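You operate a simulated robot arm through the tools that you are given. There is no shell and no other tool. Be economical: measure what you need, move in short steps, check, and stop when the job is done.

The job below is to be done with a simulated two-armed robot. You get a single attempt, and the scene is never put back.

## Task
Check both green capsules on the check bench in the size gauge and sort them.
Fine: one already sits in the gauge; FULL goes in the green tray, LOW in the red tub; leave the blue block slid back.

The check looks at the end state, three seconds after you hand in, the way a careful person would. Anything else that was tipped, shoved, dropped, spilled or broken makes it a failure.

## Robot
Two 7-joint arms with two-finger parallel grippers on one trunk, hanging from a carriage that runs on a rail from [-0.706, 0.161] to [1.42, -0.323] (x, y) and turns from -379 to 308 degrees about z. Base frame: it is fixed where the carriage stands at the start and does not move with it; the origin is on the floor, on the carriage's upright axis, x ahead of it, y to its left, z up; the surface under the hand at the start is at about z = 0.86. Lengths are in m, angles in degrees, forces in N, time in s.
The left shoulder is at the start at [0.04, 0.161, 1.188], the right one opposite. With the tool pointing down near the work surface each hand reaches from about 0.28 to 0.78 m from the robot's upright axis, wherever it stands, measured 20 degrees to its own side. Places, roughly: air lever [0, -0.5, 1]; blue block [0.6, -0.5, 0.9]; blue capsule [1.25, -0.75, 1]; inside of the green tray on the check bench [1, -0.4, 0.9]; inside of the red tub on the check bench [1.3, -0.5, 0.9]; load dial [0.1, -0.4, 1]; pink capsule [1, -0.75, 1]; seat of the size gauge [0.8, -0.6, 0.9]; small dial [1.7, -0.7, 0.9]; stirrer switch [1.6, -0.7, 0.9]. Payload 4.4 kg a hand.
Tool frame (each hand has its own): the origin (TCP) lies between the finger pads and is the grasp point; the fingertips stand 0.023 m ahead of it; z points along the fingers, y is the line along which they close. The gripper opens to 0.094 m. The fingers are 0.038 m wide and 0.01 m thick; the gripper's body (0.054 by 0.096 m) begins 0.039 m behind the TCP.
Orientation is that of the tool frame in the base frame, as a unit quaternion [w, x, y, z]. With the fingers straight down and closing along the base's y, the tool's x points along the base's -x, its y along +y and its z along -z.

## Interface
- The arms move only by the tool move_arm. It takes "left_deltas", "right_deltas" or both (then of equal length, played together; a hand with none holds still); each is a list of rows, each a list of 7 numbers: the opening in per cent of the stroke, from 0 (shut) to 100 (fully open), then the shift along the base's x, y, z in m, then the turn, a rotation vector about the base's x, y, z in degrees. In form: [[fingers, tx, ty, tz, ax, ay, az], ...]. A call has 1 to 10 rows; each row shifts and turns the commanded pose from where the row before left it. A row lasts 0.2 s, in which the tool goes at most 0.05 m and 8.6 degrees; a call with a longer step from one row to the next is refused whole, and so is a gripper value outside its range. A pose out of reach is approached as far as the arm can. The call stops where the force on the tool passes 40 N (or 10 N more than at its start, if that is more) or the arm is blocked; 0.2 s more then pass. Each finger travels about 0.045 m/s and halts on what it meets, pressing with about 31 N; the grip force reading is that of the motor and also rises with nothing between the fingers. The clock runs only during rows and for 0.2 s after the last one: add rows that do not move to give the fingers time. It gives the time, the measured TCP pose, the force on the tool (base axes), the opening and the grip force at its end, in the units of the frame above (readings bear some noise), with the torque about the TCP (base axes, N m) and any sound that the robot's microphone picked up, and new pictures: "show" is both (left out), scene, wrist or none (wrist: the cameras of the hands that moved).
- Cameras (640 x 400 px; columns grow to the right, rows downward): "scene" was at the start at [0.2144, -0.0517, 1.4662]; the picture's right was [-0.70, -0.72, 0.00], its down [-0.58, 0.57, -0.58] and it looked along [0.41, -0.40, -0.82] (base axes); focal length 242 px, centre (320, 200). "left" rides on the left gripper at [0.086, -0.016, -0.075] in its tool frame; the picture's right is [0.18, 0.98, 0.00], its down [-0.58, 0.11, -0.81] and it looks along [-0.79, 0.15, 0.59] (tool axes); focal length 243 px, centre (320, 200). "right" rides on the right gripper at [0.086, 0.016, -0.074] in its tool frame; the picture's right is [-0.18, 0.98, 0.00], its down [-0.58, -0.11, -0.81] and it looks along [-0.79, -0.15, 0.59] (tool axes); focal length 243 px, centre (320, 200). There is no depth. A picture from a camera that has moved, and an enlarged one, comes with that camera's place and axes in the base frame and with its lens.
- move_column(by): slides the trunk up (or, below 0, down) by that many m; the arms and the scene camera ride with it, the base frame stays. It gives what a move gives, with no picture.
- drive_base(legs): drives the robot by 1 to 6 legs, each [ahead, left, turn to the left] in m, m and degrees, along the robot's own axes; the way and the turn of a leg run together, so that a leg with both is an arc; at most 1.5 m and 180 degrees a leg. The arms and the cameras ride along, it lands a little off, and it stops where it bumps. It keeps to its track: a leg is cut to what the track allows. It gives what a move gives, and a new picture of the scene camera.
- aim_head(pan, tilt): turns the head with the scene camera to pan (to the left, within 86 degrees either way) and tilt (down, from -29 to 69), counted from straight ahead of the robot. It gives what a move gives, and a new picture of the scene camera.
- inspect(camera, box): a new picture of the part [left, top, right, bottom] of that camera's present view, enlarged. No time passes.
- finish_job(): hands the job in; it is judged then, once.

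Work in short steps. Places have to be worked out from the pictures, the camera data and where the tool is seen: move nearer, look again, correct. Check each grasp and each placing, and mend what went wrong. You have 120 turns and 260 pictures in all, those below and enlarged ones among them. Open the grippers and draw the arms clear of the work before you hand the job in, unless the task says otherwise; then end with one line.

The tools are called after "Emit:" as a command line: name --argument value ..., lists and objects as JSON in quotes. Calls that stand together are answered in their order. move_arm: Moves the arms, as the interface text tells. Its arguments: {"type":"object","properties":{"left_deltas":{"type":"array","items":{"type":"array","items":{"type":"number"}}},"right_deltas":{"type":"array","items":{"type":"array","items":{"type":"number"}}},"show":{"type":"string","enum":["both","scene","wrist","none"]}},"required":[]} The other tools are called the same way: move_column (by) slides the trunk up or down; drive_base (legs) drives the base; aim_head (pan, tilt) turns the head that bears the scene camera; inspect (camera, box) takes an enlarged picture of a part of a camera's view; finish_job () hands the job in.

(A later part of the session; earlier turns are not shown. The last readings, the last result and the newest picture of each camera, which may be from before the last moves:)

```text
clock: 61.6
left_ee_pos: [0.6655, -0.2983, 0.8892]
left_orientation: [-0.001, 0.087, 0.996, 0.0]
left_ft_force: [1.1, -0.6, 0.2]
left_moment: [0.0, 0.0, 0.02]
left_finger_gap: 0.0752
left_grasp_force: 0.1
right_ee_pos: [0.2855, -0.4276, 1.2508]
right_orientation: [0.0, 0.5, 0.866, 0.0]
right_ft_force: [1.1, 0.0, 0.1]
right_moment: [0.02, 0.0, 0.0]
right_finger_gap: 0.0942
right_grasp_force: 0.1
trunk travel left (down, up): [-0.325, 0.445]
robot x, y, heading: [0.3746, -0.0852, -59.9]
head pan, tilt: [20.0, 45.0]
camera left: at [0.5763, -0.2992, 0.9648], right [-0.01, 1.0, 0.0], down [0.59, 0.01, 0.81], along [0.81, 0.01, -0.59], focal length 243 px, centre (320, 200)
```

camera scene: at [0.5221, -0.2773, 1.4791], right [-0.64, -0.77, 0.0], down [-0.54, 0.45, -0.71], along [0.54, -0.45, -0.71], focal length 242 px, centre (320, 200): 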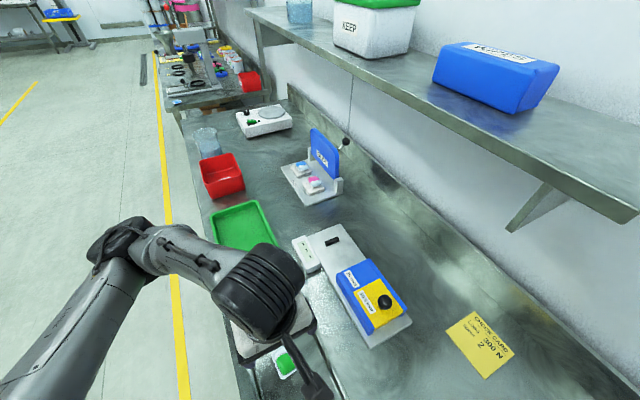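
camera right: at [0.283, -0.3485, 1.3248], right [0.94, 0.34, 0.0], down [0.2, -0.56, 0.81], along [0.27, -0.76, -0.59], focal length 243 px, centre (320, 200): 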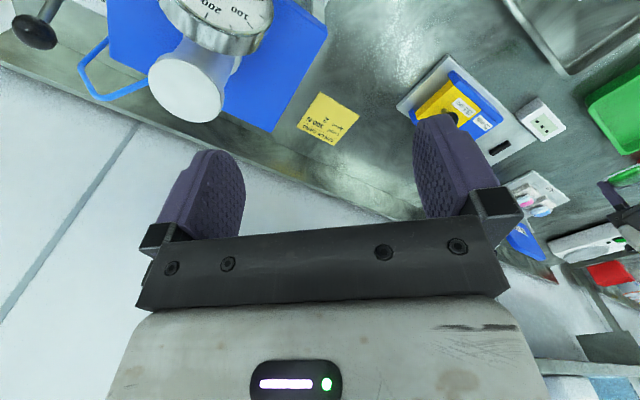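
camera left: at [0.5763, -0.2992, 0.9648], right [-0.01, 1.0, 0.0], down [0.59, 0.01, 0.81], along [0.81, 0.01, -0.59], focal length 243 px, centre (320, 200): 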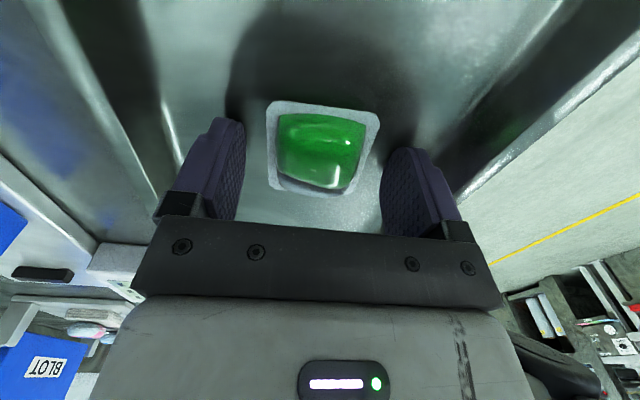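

Down another 2 mm and close.

Emit:
move_arm --left_deltas '[[80, 0, 0.001, -0.002, 0, 0, 0], [60, 0, 0, 0, 0, 0, 0], [45, 0, 0, 0, 0, 0, 0], [30, 0, 0, 0, 0, 0, 0], [30, 0, 0, 0, 0, 0, 0], [30, 0, 0, 0, 0, 0, 0]]' --show "wrist"

```text
clock: 63.0
left_ee_pos: [0.666, -0.2988, 0.8872]
left_orientation: [0.0, 0.086, 0.996, 0.0]
left_ft_force: [0.0, 0.6, 0.8]
left_moment: [0.01, 0.02, 0.0]
left_finger_gap: 0.041
left_grasp_force: 30.8
right_ee_pos: [0.2862, -0.4259, 1.252]
right_orientation: [0.0, 0.499, 0.866, 0.0]
right_ft_force: [0.2, -0.3, -0.6]
right_moment: [0.05, -0.01, -0.03]
right_finger_gap: 0.0941
right_grasp_force: 0.0
trunk travel left (down, up): [-0.325, 0.445]
robot x, y, heading: [0.375, -0.0908, -60.1]
head pan, tilt: [20.0, 45.0]
camera left: at [0.5764, -0.2981, 0.963], right [-0.01, 1.0, 0.0], down [0.59, 0.01, 0.81], along [0.81, 0.01, -0.59], focal length 243 px, centre (320, 200)
```

left: 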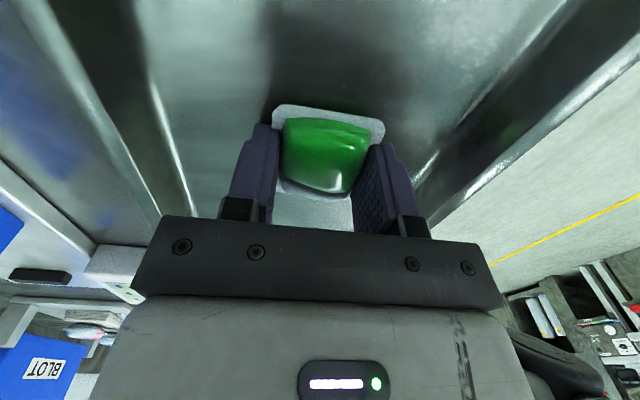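

Gripped (41 mm, same as the first). Lift, carry to above the seat and turn back 3°.

Emit:
move_arm --left_deltas '[[30, 0, 0, 0.02, 0, 0, 0], [30, 0, 0, 0.05, 0, 0, 0], [30, 0, 0, 0.05, 0, 0, 0], [30, 0.017, -0.037, 0.025, 0, 0, -2.8], [30, 0.017, -0.038, 0.025, 0, 0, 0], [30, 0.018, -0.039, 0, 0, 0, 0], [30, 0.018, -0.039, 0, 0, 0, 0], [30, 0.018, -0.039, 0, 0, 0, 0], [30, 0.018, -0.039, 0, 0, 0, 0], [30, 0.0155, -0.037, 0, 0, 0, 0]]'

```text
clock: 65.2
left_ee_pos: [0.7849, -0.5678, 1.0601]
left_orientation: [0.0, 0.11, 0.994, 0.0]
left_ft_force: [-0.8, -0.5, -0.5]
left_moment: [0.04, 0.0, 0.0]
left_finger_gap: 0.0412
left_grasp_force: 30.7
right_ee_pos: [0.2849, -0.4271, 1.2521]
right_orientation: [0.0, 0.5, 0.866, 0.0]
right_ft_force: [-0.4, -0.4, -0.5]
right_moment: [0.02, -0.01, 0.02]
right_finger_gap: 0.0939
right_grasp_force: 0.0
trunk travel left (down, up): [-0.325, 0.445]
robot x, y, heading: [0.3753, -0.0866, -59.8]
head pan, tilt: [20.0, 45.0]
camera scene: at [0.5216, -0.2779, 1.4792], right [-0.64, -0.77, 0.0], down [-0.54, 0.45, -0.71], along [0.54, -0.45, -0.71], focal length 242 px, centre (320, 200)
camera left: at [0.6975, -0.5632, 1.135], right [0.04, 1.0, 0.0], down [0.59, -0.02, 0.81], along [0.81, -0.03, -0.59], focal length 243 px, centre (320, 200)
```

scene: 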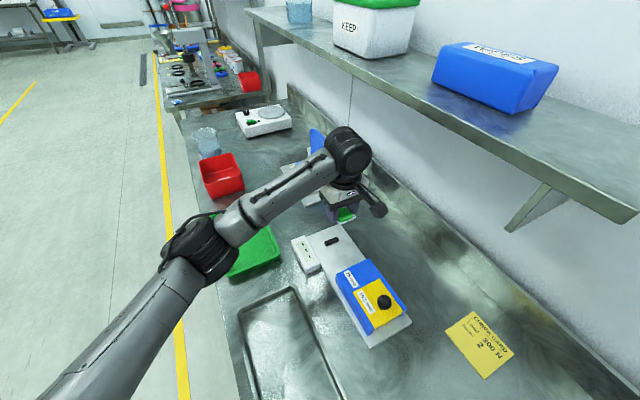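
left: 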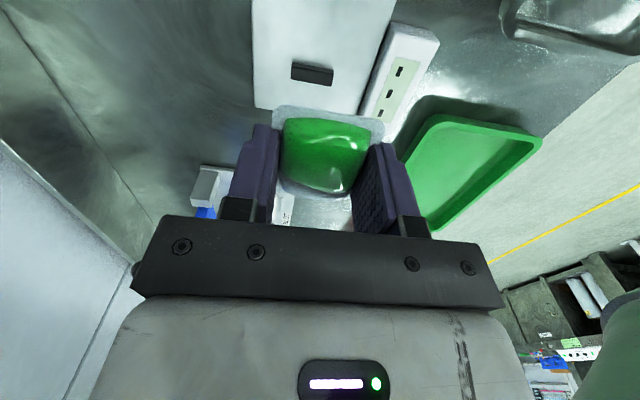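

Seat is below, stop ahead at x≈0.82. Descend to just above the plate and check.

Emit:
move_arm --left_deltas '[[30, 0.001, 0, -0.05, 0, 0, 0], [30, 0, 0, -0.05, 0, 0, 0], [30, 0, 0, -0.035, 0, 0, 0], [30, 0, 0, -0.015, 0, 0, 0], [30, 0, 0, 0, 0, 0, 0]]'

Emit:
inspect --camera "scene" --box '[280, 190, 440, 290]'

```text
clock: 66.4
left_ee_pos: [0.7876, -0.5662, 0.9068]
left_orientation: [0.0, 0.11, 0.994, 0.001]
left_ft_force: [-0.6, 0.2, -0.4]
left_moment: [0.01, -0.01, 0.0]
left_finger_gap: 0.0412
left_grasp_force: 30.6
right_ee_pos: [0.2865, -0.427, 1.251]
right_orientation: [0.001, 0.499, 0.867, 0.0]
right_ft_force: [0.7, -0.5, -0.1]
right_moment: [-0.03, 0.01, 0.02]
right_finger_gap: 0.0939
right_grasp_force: 0.1
trunk travel left (down, up): [-0.325, 0.445]
robot x, y, heading: [0.3761, -0.0853, -59.7]
head pan, tilt: [20.0, 45.0]
camera scene: at [0.5219, -0.2775, 1.4791], right [-0.64, -0.77, 0.0], down [-0.54, 0.45, -0.71], along [0.54, -0.45, -0.71], focal length 242 px, centre (320, 200)
camera left: at [0.6992, -0.562, 0.9829], right [0.04, 1.0, 0.0], down [0.59, -0.02, 0.81], along [0.81, -0.03, -0.59], focal length 243 px, centre (320, 200)
```

scene: 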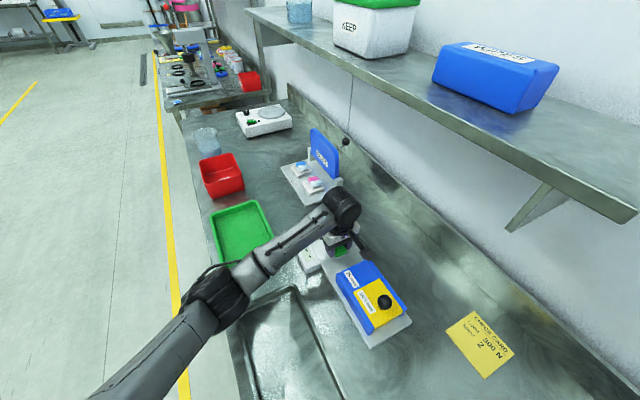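
left: 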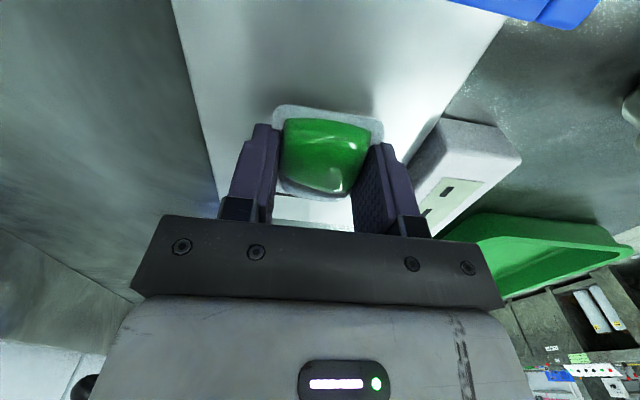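

```text
4.00 times, centred on (360, 240) of scene
camera zoom: at [0.5219, -0.2775, 1.4791], right [-0.64, -0.77, 0.0], down [-0.54, 0.45, -0.71], along [0.54, -0.45, -0.71], focal length 969 px, centre (160, 40)
```

zoom: 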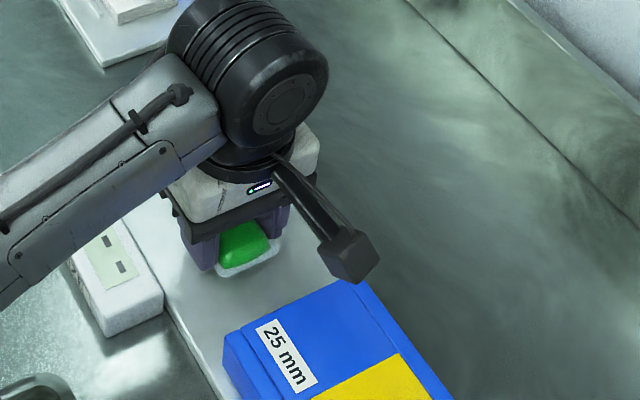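

Lower to the plate with touch detection.

Emit:
move_arm --left_deltas '[[30, -0.001, -0.001, -0.005, 0, 0, 0], [30, 0, 0, -0.002, 0, 0, 0], [30, 0, 0, -0.002, 0, 0, 0], [30, 0, 0, 0, 0, 0, 0]]' --show "wrist"

```text
clock: 67.4
left_ee_pos: [0.7872, -0.5676, 0.8978]
left_orientation: [0.0, 0.11, 0.994, 0.001]
left_ft_force: [0.2, 0.1, -0.6]
left_moment: [0.03, 0.0, 0.0]
left_finger_gap: 0.0411
left_grasp_force: 31.2
right_ee_pos: [0.2858, -0.427, 1.2513]
right_orientation: [-0.001, 0.5, 0.866, 0.0]
right_ft_force: [0.4, -0.7, 0.5]
right_moment: [0.04, -0.01, 0.02]
right_finger_gap: 0.094
right_grasp_force: 0.1
trunk travel left (down, up): [-0.325, 0.445]
robot x, y, heading: [0.3786, -0.0832, -59.8]
head pan, tilt: [20.0, 45.0]
camera left: at [0.6976, -0.5633, 0.9739], right [0.04, 1.0, 0.0], down [0.59, -0.02, 0.81], along [0.81, -0.03, -0.59], focal length 243 px, centre (320, 200)
```

left: 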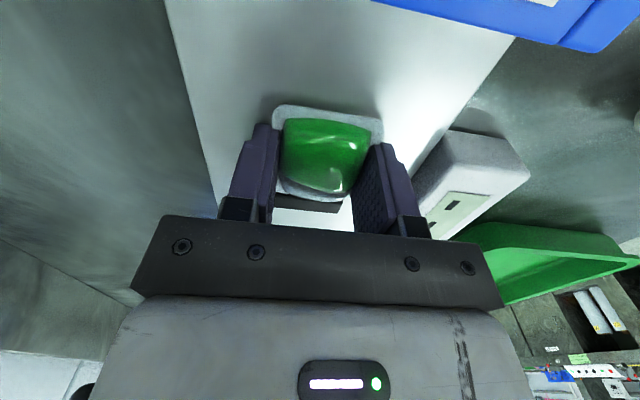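

Nearly on the plate, flange just short of the stop. One mm more, release, rise, and look.

Emit:
move_arm --left_deltas '[[30, 0, 0, -0.0015, 0, 0, 0], [45, 0, 0, 0, 0, 0, 0], [60, 0, 0, 0, 0, 0, 0], [75, 0, 0, 0.002, 0, 0, 0], [75, 0, 0, 0.02, 0, 0, 0], [75, 0, 0, 0.05, 0, 0, 0], [75, -0.02, 0, 0.04, 0, 0, 0], [75, -0.03, 0.005, 0.03, 0, 0, 0], [75, 0, 0, 0, 0, 0, 0]]'

Emit:
inspect --camera "left" --box '[200, 0, 440, 150]'

```text
clock: 69.4
left_ee_pos: [0.7369, -0.5608, 1.0399]
left_orientation: [0.0, 0.11, 0.994, 0.0]
left_ft_force: [-0.1, 0.2, 0.4]
left_moment: [0.0, -0.03, 0.04]
left_finger_gap: 0.0707
left_grasp_force: 0.1
right_ee_pos: [0.2853, -0.4264, 1.2513]
right_orientation: [0.0, 0.499, 0.867, -0.001]
right_ft_force: [0.5, -0.9, 1.0]
right_moment: [-0.01, -0.02, -0.01]
right_finger_gap: 0.0941
right_grasp_force: 0.1
trunk travel left (down, up): [-0.325, 0.445]
robot x, y, heading: [0.3773, -0.088, -59.8]
head pan, tilt: [20.0, 45.0]
camera scene: at [0.5219, -0.2773, 1.4791], right [-0.64, -0.77, 0.0], down [-0.54, 0.45, -0.71], along [0.54, -0.45, -0.71], focal length 242 px, centre (320, 200)
camera left: at [0.648, -0.5567, 1.1161], right [0.04, 1.0, 0.0], down [0.59, -0.02, 0.81], along [0.81, -0.03, -0.59], focal length 243 px, centre (320, 200)
```

scene: 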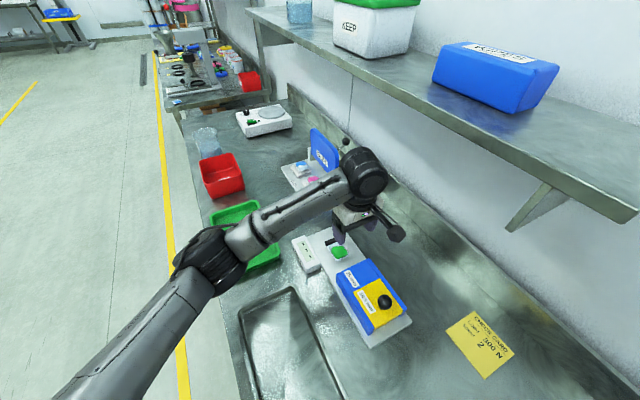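
left: 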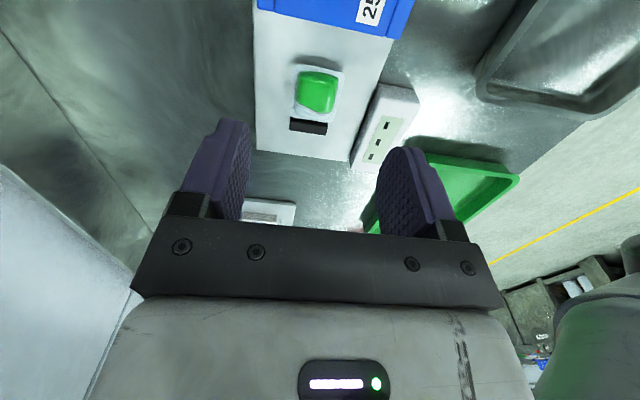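

```text
2.67 times, centred on (320, 75) of left
camera zoom: at [0.648, -0.5567, 1.1161], right [0.04, 1.0, 0.0], down [0.59, -0.02, 0.81], along [0.81, -0.03, -0.59], focal length 647 px, centre (320, 533)
```

zoom: 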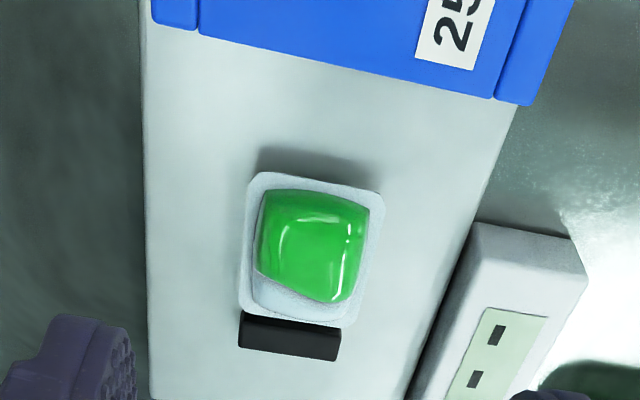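

The second capsule sits well in the seat. Back to the knob at ≈(0.594, -0.526) and grip.

Emit:
move_arm --left_deltas '[[90, -0.048, 0.0115, 0, 0, 0, 0], [90, -0.048, 0.0115, 0, 0, 0, 0], [90, -0.047, 0.0115, 0, 0, 0, 0], [90, 0, 0, 0, 0, 0, 0], [90, 0, 0, -0.048, 0, 0, 0], [90, 0, 0, -0.048, 0, 0, 0], [90, 0, 0, 0, 0, 0, 0]]' --show "wrist"

```text
clock: 71.0
left_ee_pos: [0.591, -0.5283, 0.9433]
left_orientation: [-0.001, 0.111, 0.994, 0.0]
left_ft_force: [-0.1, -0.4, 0.0]
left_moment: [-0.01, 0.0, -0.02]
left_finger_gap: 0.0845
left_grasp_force: 0.1
right_ee_pos: [0.2866, -0.4272, 1.2507]
right_orientation: [0.0, 0.499, 0.867, 0.0]
right_ft_force: [0.0, 0.6, 0.2]
right_moment: [0.01, 0.02, -0.03]
right_finger_gap: 0.0938
right_grasp_force: 0.1
trunk travel left (down, up): [-0.325, 0.445]
robot x, y, heading: [0.3756, -0.0824, -60.0]
head pan, tilt: [20.0, 45.0]
camera left: at [0.5037, -0.5245, 1.0186], right [0.04, 1.0, 0.0], down [0.59, -0.02, 0.81], along [0.81, -0.03, -0.59], focal length 243 px, centre (320, 200)
```

left: 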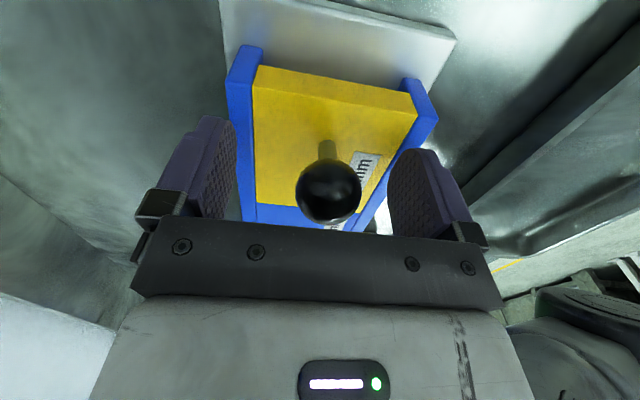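

Knob slightly to +y; adjust 3 mm and close, then begin pushing.

Emit:
move_arm --left_deltas '[[90, 0.003, 0.003, 0, 0, 0, 0], [50, 0, 0, 0, 0, 0, 0], [25, 0, 0, 0, 0, 0, 0], [0, 0, 0, 0, 0, 0, 0], [0, 0, 0, 0, 0, 0, 0], [0, 0, 0, 0, 0, 0, 0]]' --show "none"

Emit:
move_arm --left_deltas '[[0, 0.0098, -0.0022, 0, 0, 0, 0], [0, 0.0098, -0.0022, 0, 0, 0, 0], [0, 0.0098, -0.0022, 0, 0, 0, 0], [0, 0.0098, -0.0022, 0, 0, 0, 0], [0, 0.0098, -0.0022, 0, 0, 0, 0], [0, 0.0098, -0.0022, 0, 0, 0, 0], [0, 0.0098, -0.0022, 0, 0, 0, 0], [0, 0, 0, 0, 0, 0, 0]]' --show "none"

```text
clock: 72.4
left_ee_pos: [0.5939, -0.5251, 0.9427]
left_orientation: [0.0, 0.111, 0.994, 0.001]
left_ft_force: [-0.1, 2.0, 0.6]
left_moment: [0.02, 0.06, 0.0]
left_finger_gap: 0.0312
left_grasp_force: 44.7
right_ee_pos: [0.2848, -0.4256, 1.2514]
right_orientation: [0.0, 0.499, 0.867, 0.0]
right_ft_force: [0.8, -0.6, -0.6]
right_moment: [0.02, 0.0, -0.02]
right_finger_gap: 0.094
right_grasp_force: 0.1
trunk travel left (down, up): [-0.325, 0.445]
robot x, y, heading: [0.3783, -0.0874, -60.0]
head pan, tilt: [20.0, 45.0]
```

```text
clock: 74.2
left_ee_pos: [0.6652, -0.5411, 0.9421]
left_orientation: [0.0, 0.11, 0.994, 0.001]
left_ft_force: [-0.7, -4.2, -4.4]
left_moment: [0.05, 0.14, -0.03]
left_finger_gap: 0.031
left_grasp_force: 44.6
right_ee_pos: [0.2858, -0.4268, 1.2522]
right_orientation: [0.0, 0.499, 0.866, 0.0]
right_ft_force: [-1.0, 0.0, 0.2]
right_moment: [-0.03, -0.03, -0.02]
right_finger_gap: 0.0939
right_grasp_force: 0.1
trunk travel left (down, up): [-0.325, 0.445]
robot x, y, heading: [0.3768, -0.0924, -60.0]
head pan, tilt: [20.0, 45.0]
```

Free so far (7 cm). Creep onward watching x force.

Emit:
move_arm --left_deltas '[[0, 0.004, -0.0009, 0, 0, 0, 0], [0, 0.004, -0.0009, 0, 0, 0, 0], [0, 0.004, -0.0009, 0, 0, 0, 0], [0, 0, 0, 0, 0, 0, 0]]' --show "none"

Emit:
move_arm --left_deltas '[[0, 0.003, -0.0007, 0, 0, 0, 0], [0, 0.003, -0.0007, 0, 0, 0, 0], [0, 0, 0, 0, 0, 0, 0]]' --show "none"

Emit:
move_arm --left_deltas '[[0, 0.003, -0.0007, 0, 0, 0, 0], [0, 0, 0, 0, 0, 0, 0]]' --show "scene"

```text
clock: 75.2
left_ee_pos: [0.677, -0.544, 0.9432]
left_orientation: [0.001, 0.11, 0.994, 0.0]
left_ft_force: [-0.5, -2.4, -3.4]
left_moment: [0.03, 0.01, 0.03]
left_finger_gap: 0.0313
left_grasp_force: 44.9
right_ee_pos: [0.2861, -0.427, 1.2511]
right_orientation: [0.0, 0.499, 0.866, 0.0]
right_ft_force: [-0.2, 0.3, 0.5]
right_moment: [-0.03, -0.05, -0.06]
right_finger_gap: 0.0941
right_grasp_force: 0.1
trunk travel left (down, up): [-0.325, 0.445]
robot x, y, heading: [0.3772, -0.0842, -59.9]
head pan, tilt: [20.0, 45.0]
```

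```text
clock: 76.0
left_ee_pos: [0.6828, -0.5449, 0.9435]
left_orientation: [-0.001, 0.111, 0.994, 0.001]
left_ft_force: [-1.1, 0.2, -4.3]
left_moment: [0.04, -0.03, -0.08]
left_finger_gap: 0.0313
left_grasp_force: 44.9
right_ee_pos: [0.2851, -0.4267, 1.252]
right_orientation: [-0.001, 0.499, 0.866, -0.001]
right_ft_force: [0.2, -0.1, -0.2]
right_moment: [-0.01, 0.0, -0.05]
right_finger_gap: 0.0938
right_grasp_force: 0.1
trunk travel left (down, up): [-0.325, 0.445]
robot x, y, heading: [0.3769, -0.0895, -59.8]
head pan, tilt: [20.0, 45.0]
```

```text
clock: 76.6
left_ee_pos: [0.6846, -0.5449, 0.9432]
left_orientation: [-0.001, 0.111, 0.994, 0.0]
left_ft_force: [-1.0, -0.6, -3.9]
left_moment: [0.05, 0.12, -0.01]
left_finger_gap: 0.0311
left_grasp_force: 44.7
right_ee_pos: [0.2868, -0.4267, 1.2506]
right_orientation: [0.0, 0.5, 0.866, 0.0]
right_ft_force: [0.4, 1.2, 0.6]
right_moment: [0.0, 0.0, -0.01]
right_finger_gap: 0.094
right_grasp_force: 0.0
trunk travel left (down, up): [-0.325, 0.445]
robot x, y, heading: [0.3801, -0.087, -59.9]
head pan, tilt: [20.0, 45.0]
camera scene: at [0.5216, -0.2774, 1.4791], right [-0.64, -0.77, 0.0], down [-0.54, 0.45, -0.71], along [0.54, -0.45, -0.71], focal length 242 px, centre (320, 200)
```

scene: 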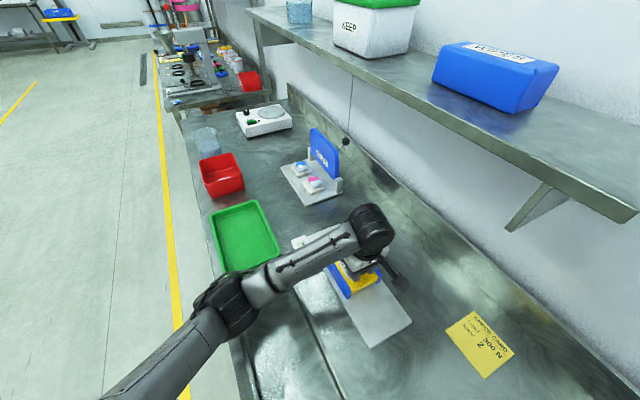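

Continue creeping in 2–3 mm steps.

Emit:
move_arm --left_deltas '[[0, 0.003, -0.0007, 0, 0, 0, 0], [0, 0.003, -0.0007, 0, 0, 0, 0], [0, 0, 0, 0, 0, 0, 0]]' --show "none"

Emit:
move_arm --left_deltas '[[0, 0.003, -0.0007, 0, 0, 0, 0], [0, 0, 0, 0, 0, 0, 0]]' --show "none"

Emit:
move_arm --left_deltas '[[0, 0.003, -0.0007, 0, 0, 0, 0], [0, 0, 0, 0, 0, 0, 0]]' --show "none"

```text
clock: 77.4
left_ee_pos: [0.6917, -0.5474, 0.9432]
left_orientation: [0.0, 0.111, 0.994, 0.0]
left_ft_force: [-1.0, -1.7, -1.7]
left_moment: [-0.02, 0.04, -0.08]
left_finger_gap: 0.0312
left_grasp_force: 45.1
right_ee_pos: [0.2855, -0.4276, 1.2508]
right_orientation: [0.0, 0.498, 0.867, 0.0]
right_ft_force: [-0.5, 0.2, 0.5]
right_moment: [0.01, 0.0, -0.03]
right_finger_gap: 0.0939
right_grasp_force: 0.0
trunk travel left (down, up): [-0.325, 0.445]
robot x, y, heading: [0.3778, -0.0861, -59.9]
head pan, tilt: [20.0, 45.0]
```

```text
clock: 78.0
left_ee_pos: [0.6935, -0.5474, 0.9413]
left_orientation: [0.0, 0.11, 0.994, 0.0]
left_ft_force: [-0.7, -1.8, -0.9]
left_moment: [-0.04, -0.09, 0.0]
left_finger_gap: 0.0312
left_grasp_force: 45.2
right_ee_pos: [0.2866, -0.4271, 1.2516]
right_orientation: [0.0, 0.499, 0.866, 0.0]
right_ft_force: [-0.2, 0.4, 0.0]
right_moment: [0.0, -0.02, 0.01]
right_finger_gap: 0.094
right_grasp_force: 0.1
trunk travel left (down, up): [-0.325, 0.445]
robot x, y, heading: [0.3755, -0.0856, -60.0]
head pan, tilt: [20.0, 45.0]
```

```text
clock: 78.6
left_ee_pos: [0.6973, -0.5477, 0.9429]
left_orientation: [0.0, 0.111, 0.994, 0.0]
left_ft_force: [-0.4, -4.7, -3.2]
left_moment: [-0.05, -0.14, 0.0]
left_finger_gap: 0.0314
left_grasp_force: 45.6
right_ee_pos: [0.2856, -0.4274, 1.2521]
right_orientation: [0.0, 0.499, 0.867, 0.0]
right_ft_force: [0.0, 0.2, 0.1]
right_moment: [0.0, -0.03, 0.01]
right_finger_gap: 0.094
right_grasp_force: 0.1
trunk travel left (down, up): [-0.325, 0.445]
robot x, y, heading: [0.3792, -0.0886, -59.9]
head pan, tilt: [20.0, 45.0]
```

Emit:
move_arm --left_deltas '[[0, 0.003, -0.0008, 0, 0, 0, 0], [0, 0, 0, 0, 0, 0, 0]]' --show "none"

Emit:
move_arm --left_deltas '[[0, 0.003, -0.0008, 0, 0, 0, 0], [0, 0, 0, 0, 0, 0, 0]]' --show "none"

Emit:
move_arm --left_deltas '[[0, 0.003, -0.0008, 0, 0, 0, 0], [0, 0, 0, 0, 0, 0, 0]]' --show "none"

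```text
clock: 79.2
left_ee_pos: [0.7013, -0.5502, 0.9433]
left_orientation: [-0.001, 0.11, 0.994, 0.0]
left_ft_force: [-1.4, -1.3, -3.2]
left_moment: [0.02, 0.01, -0.07]
left_finger_gap: 0.0313
left_grasp_force: 45.1
right_ee_pos: [0.2858, -0.4275, 1.2513]
right_orientation: [0.001, 0.499, 0.866, 0.0]
right_ft_force: [0.7, 0.0, -0.1]
right_moment: [0.02, -0.04, -0.03]
right_finger_gap: 0.0938
right_grasp_force: 0.0
trunk travel left (down, up): [-0.325, 0.445]
robot x, y, heading: [0.3778, -0.0848, -59.9]
head pan, tilt: [20.0, 45.0]
```

```text
clock: 79.8
left_ee_pos: [0.7034, -0.55, 0.9435]
left_orientation: [-0.001, 0.111, 0.994, 0.001]
left_ft_force: [-0.5, -1.1, -1.9]
left_moment: [0.07, 0.12, 0.01]
left_finger_gap: 0.0314
left_grasp_force: 45.1
right_ee_pos: [0.2844, -0.4274, 1.2513]
right_orientation: [0.001, 0.5, 0.866, -0.001]
right_ft_force: [-0.7, 0.2, 0.5]
right_moment: [0.0, 0.0, -0.01]
right_finger_gap: 0.094
right_grasp_force: 0.0
trunk travel left (down, up): [-0.325, 0.445]
robot x, y, heading: [0.3796, -0.0878, -59.9]
head pan, tilt: [20.0, 45.0]
```

```text
clock: 80.4
left_ee_pos: [0.7055, -0.5499, 0.9445]
left_orientation: [-0.001, 0.11, 0.994, 0.0]
left_ft_force: [-1.5, -4.0, -7.4]
left_moment: [0.02, -0.03, -0.06]
left_finger_gap: 0.0314
left_grasp_force: 44.8
right_ee_pos: [0.2849, -0.4277, 1.2511]
right_orientation: [0.0, 0.5, 0.866, 0.0]
right_ft_force: [0.4, -1.2, -0.1]
right_moment: [0.01, 0.01, -0.01]
right_finger_gap: 0.094
right_grasp_force: 0.0
trunk travel left (down, up): [-0.325, 0.445]
robot x, y, heading: [0.3761, -0.0836, -60.0]
head pan, tilt: [20.0, 45.0]
```

Emit:
move_arm --left_deltas '[[0, 0.003, -0.0009, 0, 0, 0, 0], [0, 0, 0, 0, 0, 0, 0]]' --show "none"

Emit:
move_arm --left_deltas '[[0, 0.003, -0.0009, 0, 0, 0, 0], [0, 0, 0, 0, 0, 0, 0]]' --show "none"

Emit:
move_arm --left_deltas '[[0, 0.002, -0.0006, 0, 0, 0, 0], [0, 0, 0, 0, 0, 0, 0]]' --show "scene"

```text
clock: 81.0
left_ee_pos: [0.7101, -0.5526, 0.9425]
left_orientation: [0.0, 0.11, 0.994, -0.001]
left_ft_force: [-0.9, -4.7, -7.0]
left_moment: [0.07, 0.08, -0.1]
left_finger_gap: 0.0314
left_grasp_force: 45.5
right_ee_pos: [0.2856, -0.4268, 1.252]
right_orientation: [0.0, 0.499, 0.867, -0.001]
right_ft_force: [-0.7, 0.4, 0.1]
right_moment: [-0.01, 0.01, 0.0]
right_finger_gap: 0.0938
right_grasp_force: 0.0
trunk travel left (down, up): [-0.325, 0.445]
robot x, y, heading: [0.3764, -0.0849, -59.8]
head pan, tilt: [20.0, 45.0]
```

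```text
clock: 81.6
left_ee_pos: [0.712, -0.5527, 0.9434]
left_orientation: [-0.001, 0.11, 0.994, 0.0]
left_ft_force: [-3.8, 0.7, -2.7]
left_moment: [-0.02, -0.18, 0.08]
left_finger_gap: 0.0312
left_grasp_force: 44.8
right_ee_pos: [0.2858, -0.4272, 1.2515]
right_orientation: [-0.001, 0.499, 0.866, 0.0]
right_ft_force: [0.5, 0.1, 1.1]
right_moment: [0.02, 0.01, 0.04]
right_finger_gap: 0.094
right_grasp_force: 0.1
trunk travel left (down, up): [-0.325, 0.445]
robot x, y, heading: [0.3788, -0.0849, -59.7]
head pan, tilt: [20.0, 45.0]
```

```text
clock: 82.2
left_ee_pos: [0.7114, -0.5515, 0.9424]
left_orientation: [-0.001, 0.112, 0.994, 0.0]
left_ft_force: [-10.0, 4.4, 0.9]
left_moment: [-0.09, -0.55, 0.05]
left_finger_gap: 0.031
left_grasp_force: 44.5
right_ee_pos: [0.2845, -0.4262, 1.2516]
right_orientation: [-0.001, 0.5, 0.866, -0.001]
right_ft_force: [-0.5, -1.1, 0.0]
right_moment: [-0.02, 0.0, -0.01]
right_finger_gap: 0.094
right_grasp_force: 0.1
trunk travel left (down, up): [-0.325, 0.445]
robot x, y, heading: [0.3778, -0.0857, -60.2]
head pan, tilt: [20.0, 45.0]
camera scene: at [0.5206, -0.2769, 1.4788], right [-0.64, -0.77, 0.0], down [-0.54, 0.45, -0.71], along [0.54, -0.45, -0.71], focal length 242 px, centre (320, 200)
```

scene: 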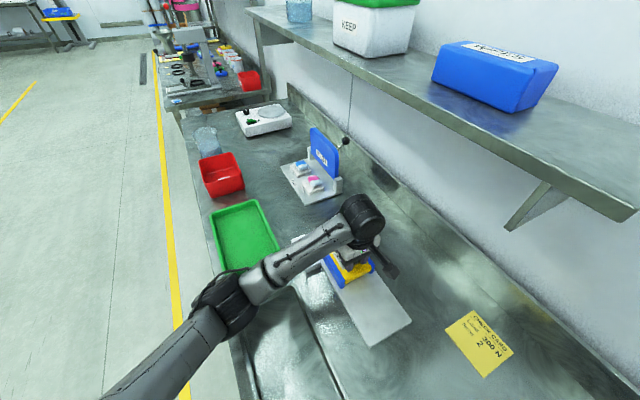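

Firm stop at 11.8 cm, ~3 cm earlier than the first one, as a FULL capsule should. Release, lift and read the display.

Emit:
move_arm --left_deltas '[[0, -0.002, 0.0005, 0, 0, 0, 0], [30, 0, 0, 0, 0, 0, 0], [60, 0, 0, 0, 0, 0, 0], [80, 0, 0, 0, 0, 0, 0], [80, 0, 0, 0, 0, 0, 0], [80, 0, 0, 0.04, 0, 0, 0], [80, 0, 0, 0.04, 0, 0, 0], [80, -0.03, 0, 0.04, 0, 0, 0], [80, -0.03, 0, 0.02, 0, 0, 0], [80, 0, 0, 0, 0, 0, 0]]'

Emit:
inspect --camera "left" --box '[240, 70, 480, 220]'

```text
clock: 84.4
left_ee_pos: [0.6507, -0.5512, 1.0833]
left_orientation: [-0.001, 0.111, 0.994, 0.0]
left_ft_force: [-1.1, -0.1, -1.0]
left_moment: [0.01, 0.02, 0.02]
left_finger_gap: 0.075
left_grasp_force: 0.2
right_ee_pos: [0.2856, -0.4275, 1.2513]
right_orientation: [0.0, 0.499, 0.866, 0.0]
right_ft_force: [0.0, -0.2, 0.3]
right_moment: [-0.02, -0.03, 0.0]
right_finger_gap: 0.094
right_grasp_force: 0.1
trunk travel left (down, up): [-0.325, 0.445]
robot x, y, heading: [0.3731, -0.085, -59.9]
head pan, tilt: [20.0, 45.0]
camera scene: at [0.522, -0.2774, 1.4791], right [-0.64, -0.77, 0.0], down [-0.54, 0.45, -0.71], along [0.54, -0.45, -0.71], focal length 242 px, centre (320, 200)
camera left: at [0.5631, -0.547, 1.1584], right [0.04, 1.0, 0.0], down [0.59, -0.02, 0.81], along [0.81, -0.03, -0.59], focal length 243 px, centre (320, 200)
```

scene: 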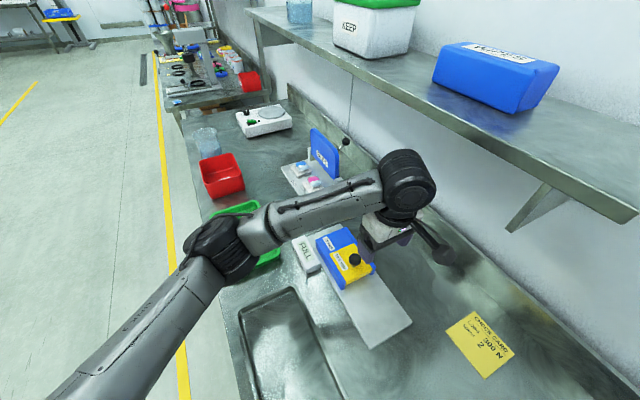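
left: 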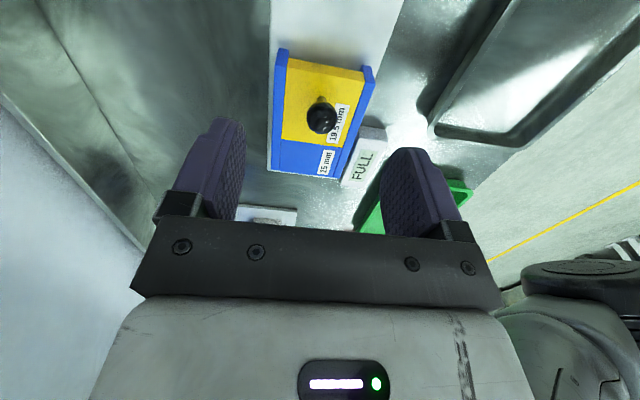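

```text
2.67 times, centred on (360, 145) of left
camera zoom: at [0.5631, -0.547, 1.1584], right [0.04, 1.0, 0.0], down [0.59, -0.02, 0.81], along [0.81, -0.03, -0.59], focal length 647 px, centre (213, 347)
```

zoom: 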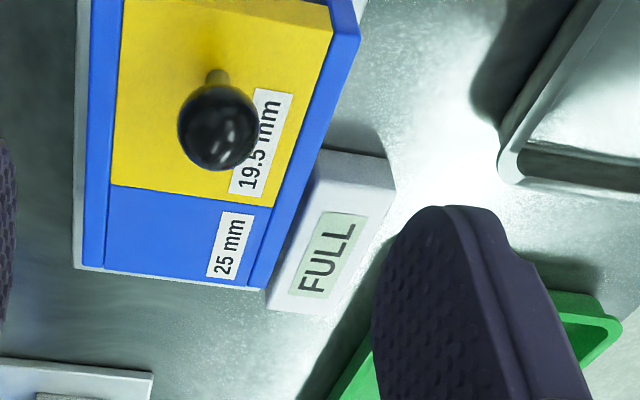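

Display reads FULL. Re-grip the knob and slide the block back.

Emit:
move_arm --left_deltas '[[90, 0.03, 0, -0.02, 0, 0, 0], [90, 0.029, 0, -0.03, 0, 0, 0], [90, 0, 0, -0.045, 0, 0, 0], [90, 0, 0, -0.045, 0, 0, 0], [90, 0, 0, 0, 0, 0, 0], [50, 0, 0, 0, 0, 0, 0], [25, 0, 0, 0, 0, 0, 0], [0, 0, 0, 0, 0, 0, 0], [0, 0, 0, 0, 0, 0, 0], [0, 0, 0, 0, 0, 0, 0]]' --show "wrist"

```text
clock: 86.6
left_ee_pos: [0.71, -0.5517, 0.9433]
left_orientation: [-0.001, 0.111, 0.994, 0.001]
left_ft_force: [1.1, 3.8, 2.6]
left_moment: [0.06, 0.0, 0.01]
left_finger_gap: 0.031
left_grasp_force: 44.8
right_ee_pos: [0.286, -0.4265, 1.2529]
right_orientation: [0.0, 0.5, 0.866, 0.0]
right_ft_force: [0.1, 0.0, 0.1]
right_moment: [0.0, 0.0, -0.02]
right_finger_gap: 0.0941
right_grasp_force: 0.1
trunk travel left (down, up): [-0.325, 0.445]
robot x, y, heading: [0.3735, -0.0859, -59.9]
head pan, tilt: [20.0, 45.0]
camera left: at [0.6222, -0.547, 1.0182], right [0.04, 1.0, 0.0], down [0.59, -0.02, 0.81], along [0.81, -0.03, -0.59], focal length 243 px, centre (320, 200)
```

left: 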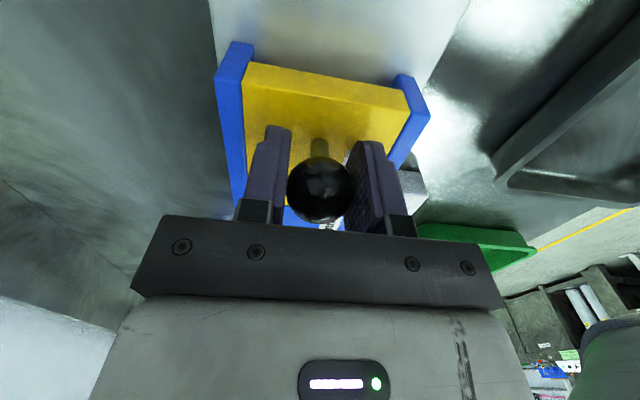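

Pull back 11.8 cm, plus a little until original position.

Emit:
move_arm --left_deltas '[[0, -0.015, 0.0033, 0, 0, 0, 0], [0, -0.015, 0.0033, 0, 0, 0, 0], [0, -0.015, 0.0033, 0, 0, 0, 0], [0, -0.015, 0.0033, 0, 0, 0, 0], [0, -0.015, 0.0033, 0, 0, 0, 0], [0, -0.015, 0.0033, 0, 0, 0, 0], [0, -0.015, 0.0033, 0, 0, 0, 0], [0, -0.008, 0.0018, 0, 0, 0, 0], [0, -0.003, 0.0007, 0, 0, 0, 0], [0, 0, 0, 0, 0, 0, 0]]' --show "none"

Emit:
move_arm --left_deltas '[[0, -0.003, 0.0007, 0, 0, 0, 0], [0, 0, 0, 0, 0, 0, 0]]' --show "none"

```text
clock: 88.8
left_ee_pos: [0.596, -0.5261, 0.9427]
left_orientation: [0.0, 0.11, 0.994, 0.001]
left_ft_force: [2.8, 11.4, 7.4]
left_moment: [-0.04, -0.12, 0.03]
left_finger_gap: 0.0309
left_grasp_force: 45.8
right_ee_pos: [0.2864, -0.4253, 1.2511]
right_orientation: [-0.001, 0.5, 0.866, 0.001]
right_ft_force: [-0.1, -0.1, -0.9]
right_moment: [0.0, 0.0, 0.04]
right_finger_gap: 0.0941
right_grasp_force: 0.1
trunk travel left (down, up): [-0.325, 0.445]
robot x, y, heading: [0.3787, -0.0849, -60.0]
head pan, tilt: [20.0, 45.0]
```

```text
clock: 89.4
left_ee_pos: [0.5936, -0.5246, 0.943]
left_orientation: [0.0, 0.11, 0.994, 0.0]
left_ft_force: [2.4, 13.9, 12.0]
left_moment: [0.0, 0.11, 0.08]
left_finger_gap: 0.0312
left_grasp_force: 44.8
right_ee_pos: [0.2868, -0.4248, 1.2497]
right_orientation: [-0.001, 0.499, 0.866, 0.002]
right_ft_force: [-0.5, 0.3, 0.3]
right_moment: [-0.01, 0.03, -0.01]
right_finger_gap: 0.0941
right_grasp_force: 0.0
trunk travel left (down, up): [-0.325, 0.445]
robot x, y, heading: [0.3775, -0.0833, -59.9]
head pan, tilt: [20.0, 45.0]
```

Block back at its starting place. Release, lift, move toward the seat and look.

Emit:
move_arm --left_deltas '[[30, 0, 0, 0, 0, 0, 0], [60, 0, 0, 0, 0, 0, 0], [80, 0, 0, 0, 0, 0, 0], [80, 0, 0, 0, 0, 0, 0], [80, 0, 0, 0.04, 0, 0, 0], [80, 0, 0, 0.04, 0, 0, 0], [80, 0, 0, 0.03, 0, 0, 0]]' --show "none"

Emit:
move_arm --left_deltas '[[80, 0.04, -0.008, 0, 0, 0, 0], [80, 0.04, -0.01, 0, 0, 0, 0], [80, 0.04, -0.01, 0, 0, 0, 0], [80, 0.04, -0.01, 0, 0, 0, 0], [80, 0, 0, 0, 0, 0, 0]]'

Emit:
inspect --camera "left" --box '[200, 0, 440, 150]'

```text
clock: 91.0
left_ee_pos: [0.5919, -0.5255, 1.0546]
left_orientation: [0.001, 0.11, 0.994, 0.0]
left_ft_force: [0.3, 0.1, 0.2]
left_moment: [0.03, 0.01, -0.02]
left_finger_gap: 0.0754
left_grasp_force: 0.1
right_ee_pos: [0.2865, -0.4272, 1.2512]
right_orientation: [0.0, 0.499, 0.867, 0.0]
right_ft_force: [0.0, -0.6, 0.4]
right_moment: [0.04, -0.02, -0.01]
right_finger_gap: 0.094
right_grasp_force: 0.1
trunk travel left (down, up): [-0.325, 0.445]
robot x, y, heading: [0.3745, -0.0855, -59.8]
head pan, tilt: [20.0, 45.0]
```

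```text
clock: 92.2
left_ee_pos: [0.7514, -0.5642, 1.054]
left_orientation: [0.0, 0.11, 0.994, -0.001]
left_ft_force: [0.0, 0.2, 0.5]
left_moment: [-0.03, 0.03, -0.01]
left_finger_gap: 0.0752
left_grasp_force: 0.0
right_ee_pos: [0.2856, -0.4276, 1.2522]
right_orientation: [-0.001, 0.499, 0.866, 0.0]
right_ft_force: [0.1, 0.3, 0.9]
right_moment: [-0.01, 0.01, -0.01]
right_finger_gap: 0.0939
right_grasp_force: 0.1
trunk travel left (down, up): [-0.325, 0.445]
robot x, y, heading: [0.3762, -0.0873, -60.0]
head pan, tilt: [20.0, 45.0]
camera scene: at [0.5216, -0.2774, 1.4791], right [-0.64, -0.77, 0.0], down [-0.54, 0.45, -0.71], along [0.54, -0.45, -0.71], focal length 242 px, centre (320, 200)
camera left: at [0.6625, -0.5589, 1.1295], right [0.04, 1.0, 0.0], down [0.59, -0.02, 0.81], along [0.81, -0.03, -0.59], focal length 243 px, centre (320, 200)
```

scene: 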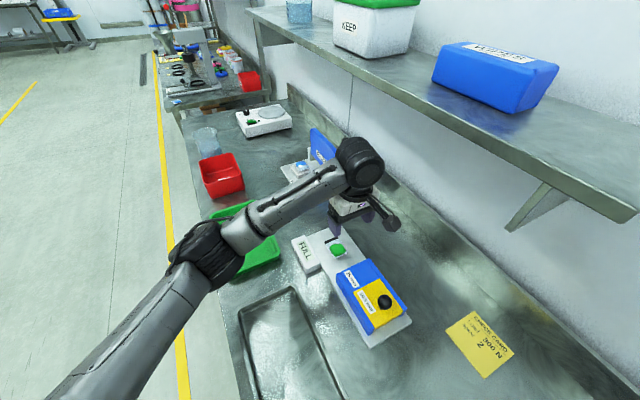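
left: 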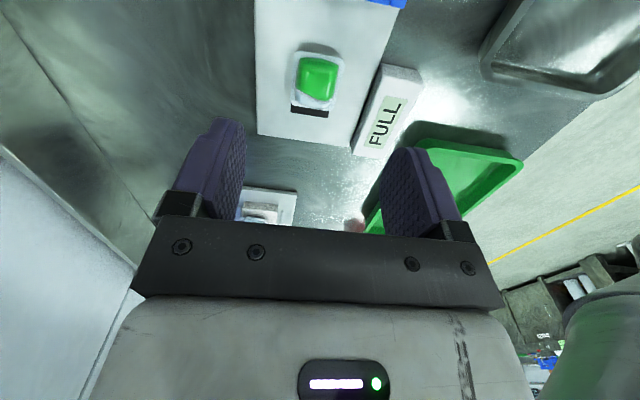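

```text
2.67 times, centred on (320, 75) of left
camera zoom: at [0.6625, -0.5589, 1.1295], right [0.04, 1.0, 0.0], down [0.59, -0.02, 0.81], along [0.81, -0.03, -0.59], focal length 647 px, centre (320, 533)
```

zoom: 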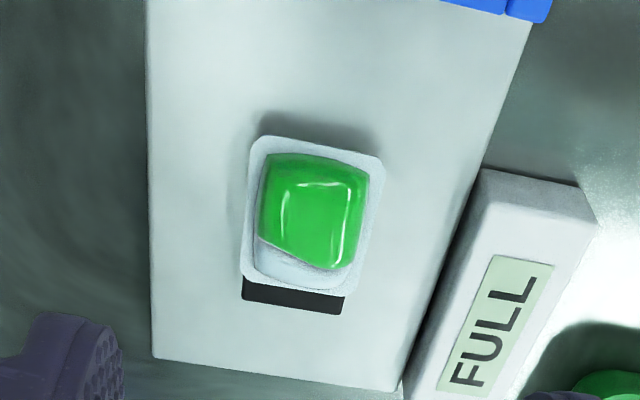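

Capsule rests against the stop at ≈(0.795, -0.568). Pick it like the first: over, down to 0.925, then 0.8975, close.

Emit:
move_arm --left_deltas '[[80, 0.042, -0.0035, 0, 0, 0, 0], [80, 0, 0, -0.05, 0, 0, 0], [80, 0, 0, -0.05, 0, 0, 0], [80, 0, 0, -0.03, 0, 0, 0], [80, 0, 0, 0, 0, 0, 0]]' --show "wrist"

Emit:
inspect --camera "left" --box '[160, 50, 480, 250]'

```text
clock: 93.4
left_ee_pos: [0.7945, -0.5696, 0.9242]
left_orientation: [0.0, 0.111, 0.994, 0.0]
left_ft_force: [0.8, -0.2, -0.6]
left_moment: [0.0, -0.01, 0.03]
left_finger_gap: 0.0751
left_grasp_force: 0.1
right_ee_pos: [0.2854, -0.4249, 1.2514]
right_orientation: [0.0, 0.5, 0.866, 0.0]
right_ft_force: [1.0, -0.6, -0.3]
right_moment: [-0.02, -0.01, -0.02]
right_finger_gap: 0.0939
right_grasp_force: 0.0
trunk travel left (down, up): [-0.325, 0.445]
robot x, y, heading: [0.3777, -0.0857, -59.7]
head pan, tilt: [20.0, 45.0]
camera left: at [0.7053, -0.5639, 1.0], right [0.04, 1.0, 0.0], down [0.59, -0.02, 0.81], along [0.81, -0.03, -0.59], focal length 243 px, centre (320, 200)
```

left: 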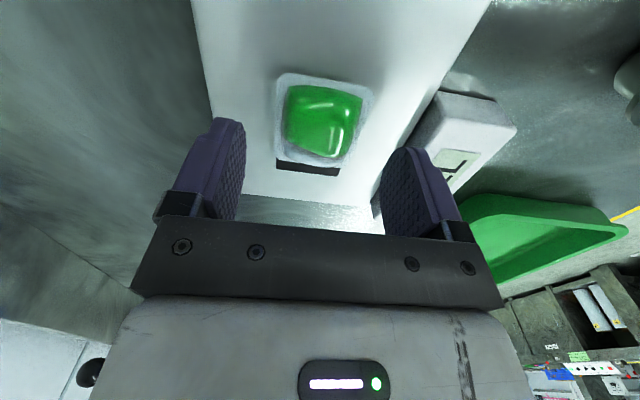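

```text
2.00 times, centred on (320, 150) of left
camera zoom: at [0.7053, -0.5639, 1.0], right [0.04, 1.0, 0.0], down [0.59, -0.02, 0.81], along [0.81, -0.03, -0.59], focal length 485 px, centre (320, 300)
```

zoom: 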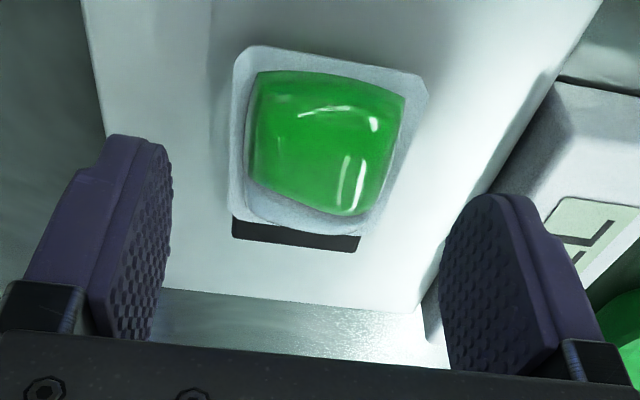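

Well aligned; descend to 0.898 and close.

Emit:
move_arm --left_deltas '[[80, 0, 0.001, -0.015, 0, 0, 0], [80, 0, 0, -0.009, 0, 0, 0], [80, 0, 0, -0.002, 0, 0, 0], [60, 0, 0, 0, 0, 0, 0], [45, 0, 0, 0, 0, 0, 0], [30, 0, 0, 0, 0, 0, 0], [30, 0, 0, 0, 0, 0, 0], [30, 0, 0, 0, 0, 0, 0]]' --show "wrist"

```text
clock: 95.2
left_ee_pos: [0.7948, -0.5682, 0.8982]
left_orientation: [0.0, 0.111, 0.994, 0.0]
left_ft_force: [0.0, 0.0, -0.3]
left_moment: [-0.01, -0.03, 0.03]
left_finger_gap: 0.0413
left_grasp_force: 31.0
right_ee_pos: [0.2862, -0.4265, 1.2516]
right_orientation: [-0.001, 0.5, 0.866, 0.0]
right_ft_force: [0.6, -0.5, 0.5]
right_moment: [-0.03, -0.01, -0.01]
right_finger_gap: 0.0942
right_grasp_force: 0.0
trunk travel left (down, up): [-0.325, 0.445]
robot x, y, heading: [0.3734, -0.0826, -60.0]
head pan, tilt: [20.0, 45.0]
camera left: at [0.7063, -0.5625, 0.973], right [0.04, 1.0, 0.0], down [0.59, -0.02, 0.81], along [0.81, -0.03, -0.59], focal length 243 px, centre (320, 200)
```

left: 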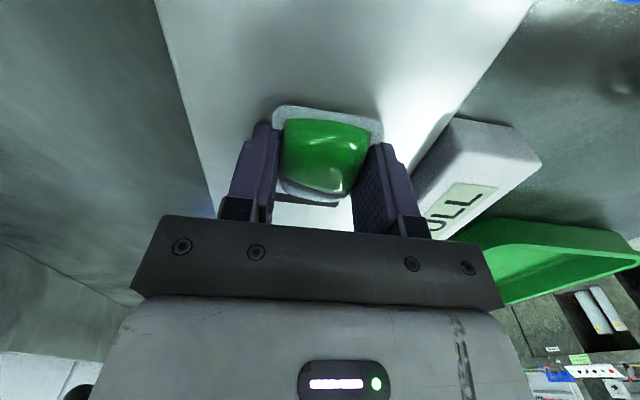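

Gripped (41 mm). Lift and carry to above the green tray (~(0.99, -0.39)).

Emit:
move_arm --left_deltas '[[30, 0, 0, 0.02, 0, 0, 0], [30, 0, 0, 0.05, 0, 0, 0], [30, 0, 0, 0.05, 0, 0, 0], [30, 0.033, 0.03, 0.01, 0, 0, 0], [30, 0.034, 0.03, 0, 0, 0, 0], [30, 0.034, 0.03, 0, 0, 0, 0], [30, 0.034, 0.03, 0, 0, 0, 0], [30, 0.034, 0.03, 0, 0, 0, 0], [30, 0.026, 0.028, 0, 0, 0, 0], [30, 0, 0, 0, 0, 0, 0]]'

```text
clock: 97.4
left_ee_pos: [0.9914, -0.3899, 1.0273]
left_orientation: [-0.001, 0.11, 0.994, 0.001]
left_ft_force: [-0.5, -0.4, -0.3]
left_moment: [0.0, 0.02, 0.02]
left_finger_gap: 0.041
left_grasp_force: 31.0
right_ee_pos: [0.285, -0.4276, 1.2521]
right_orientation: [0.0, 0.5, 0.866, 0.0]
right_ft_force: [0.1, 0.2, 0.2]
right_moment: [-0.01, 0.0, -0.02]
right_finger_gap: 0.0942
right_grasp_force: 0.1
trunk travel left (down, up): [-0.325, 0.445]
robot x, y, heading: [0.3784, -0.0839, -59.9]
head pan, tilt: [20.0, 45.0]
camera scene: at [0.5216, -0.2777, 1.4792], right [-0.64, -0.77, 0.0], down [-0.54, 0.45, -0.71], along [0.54, -0.45, -0.71], focal length 242 px, centre (320, 200)
camera left: at [0.9028, -0.3849, 1.1036], right [0.04, 1.0, 0.0], down [0.59, -0.02, 0.81], along [0.81, -0.03, -0.59], focal length 243 px, centre (320, 200)
```

scene: 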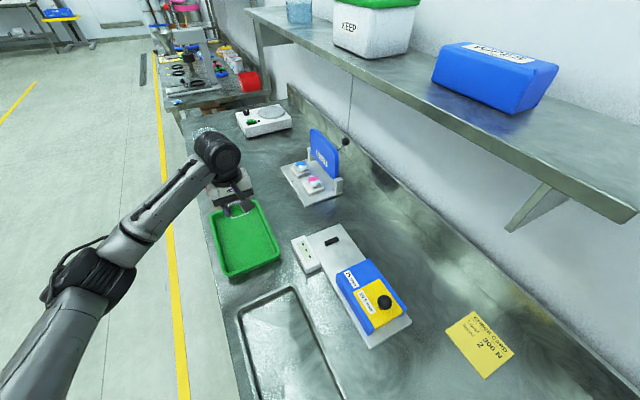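
left: 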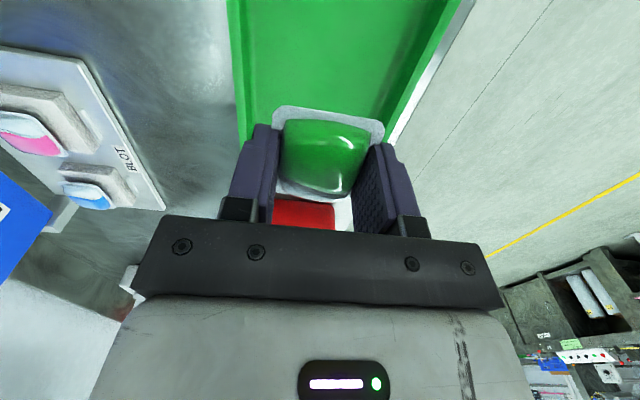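

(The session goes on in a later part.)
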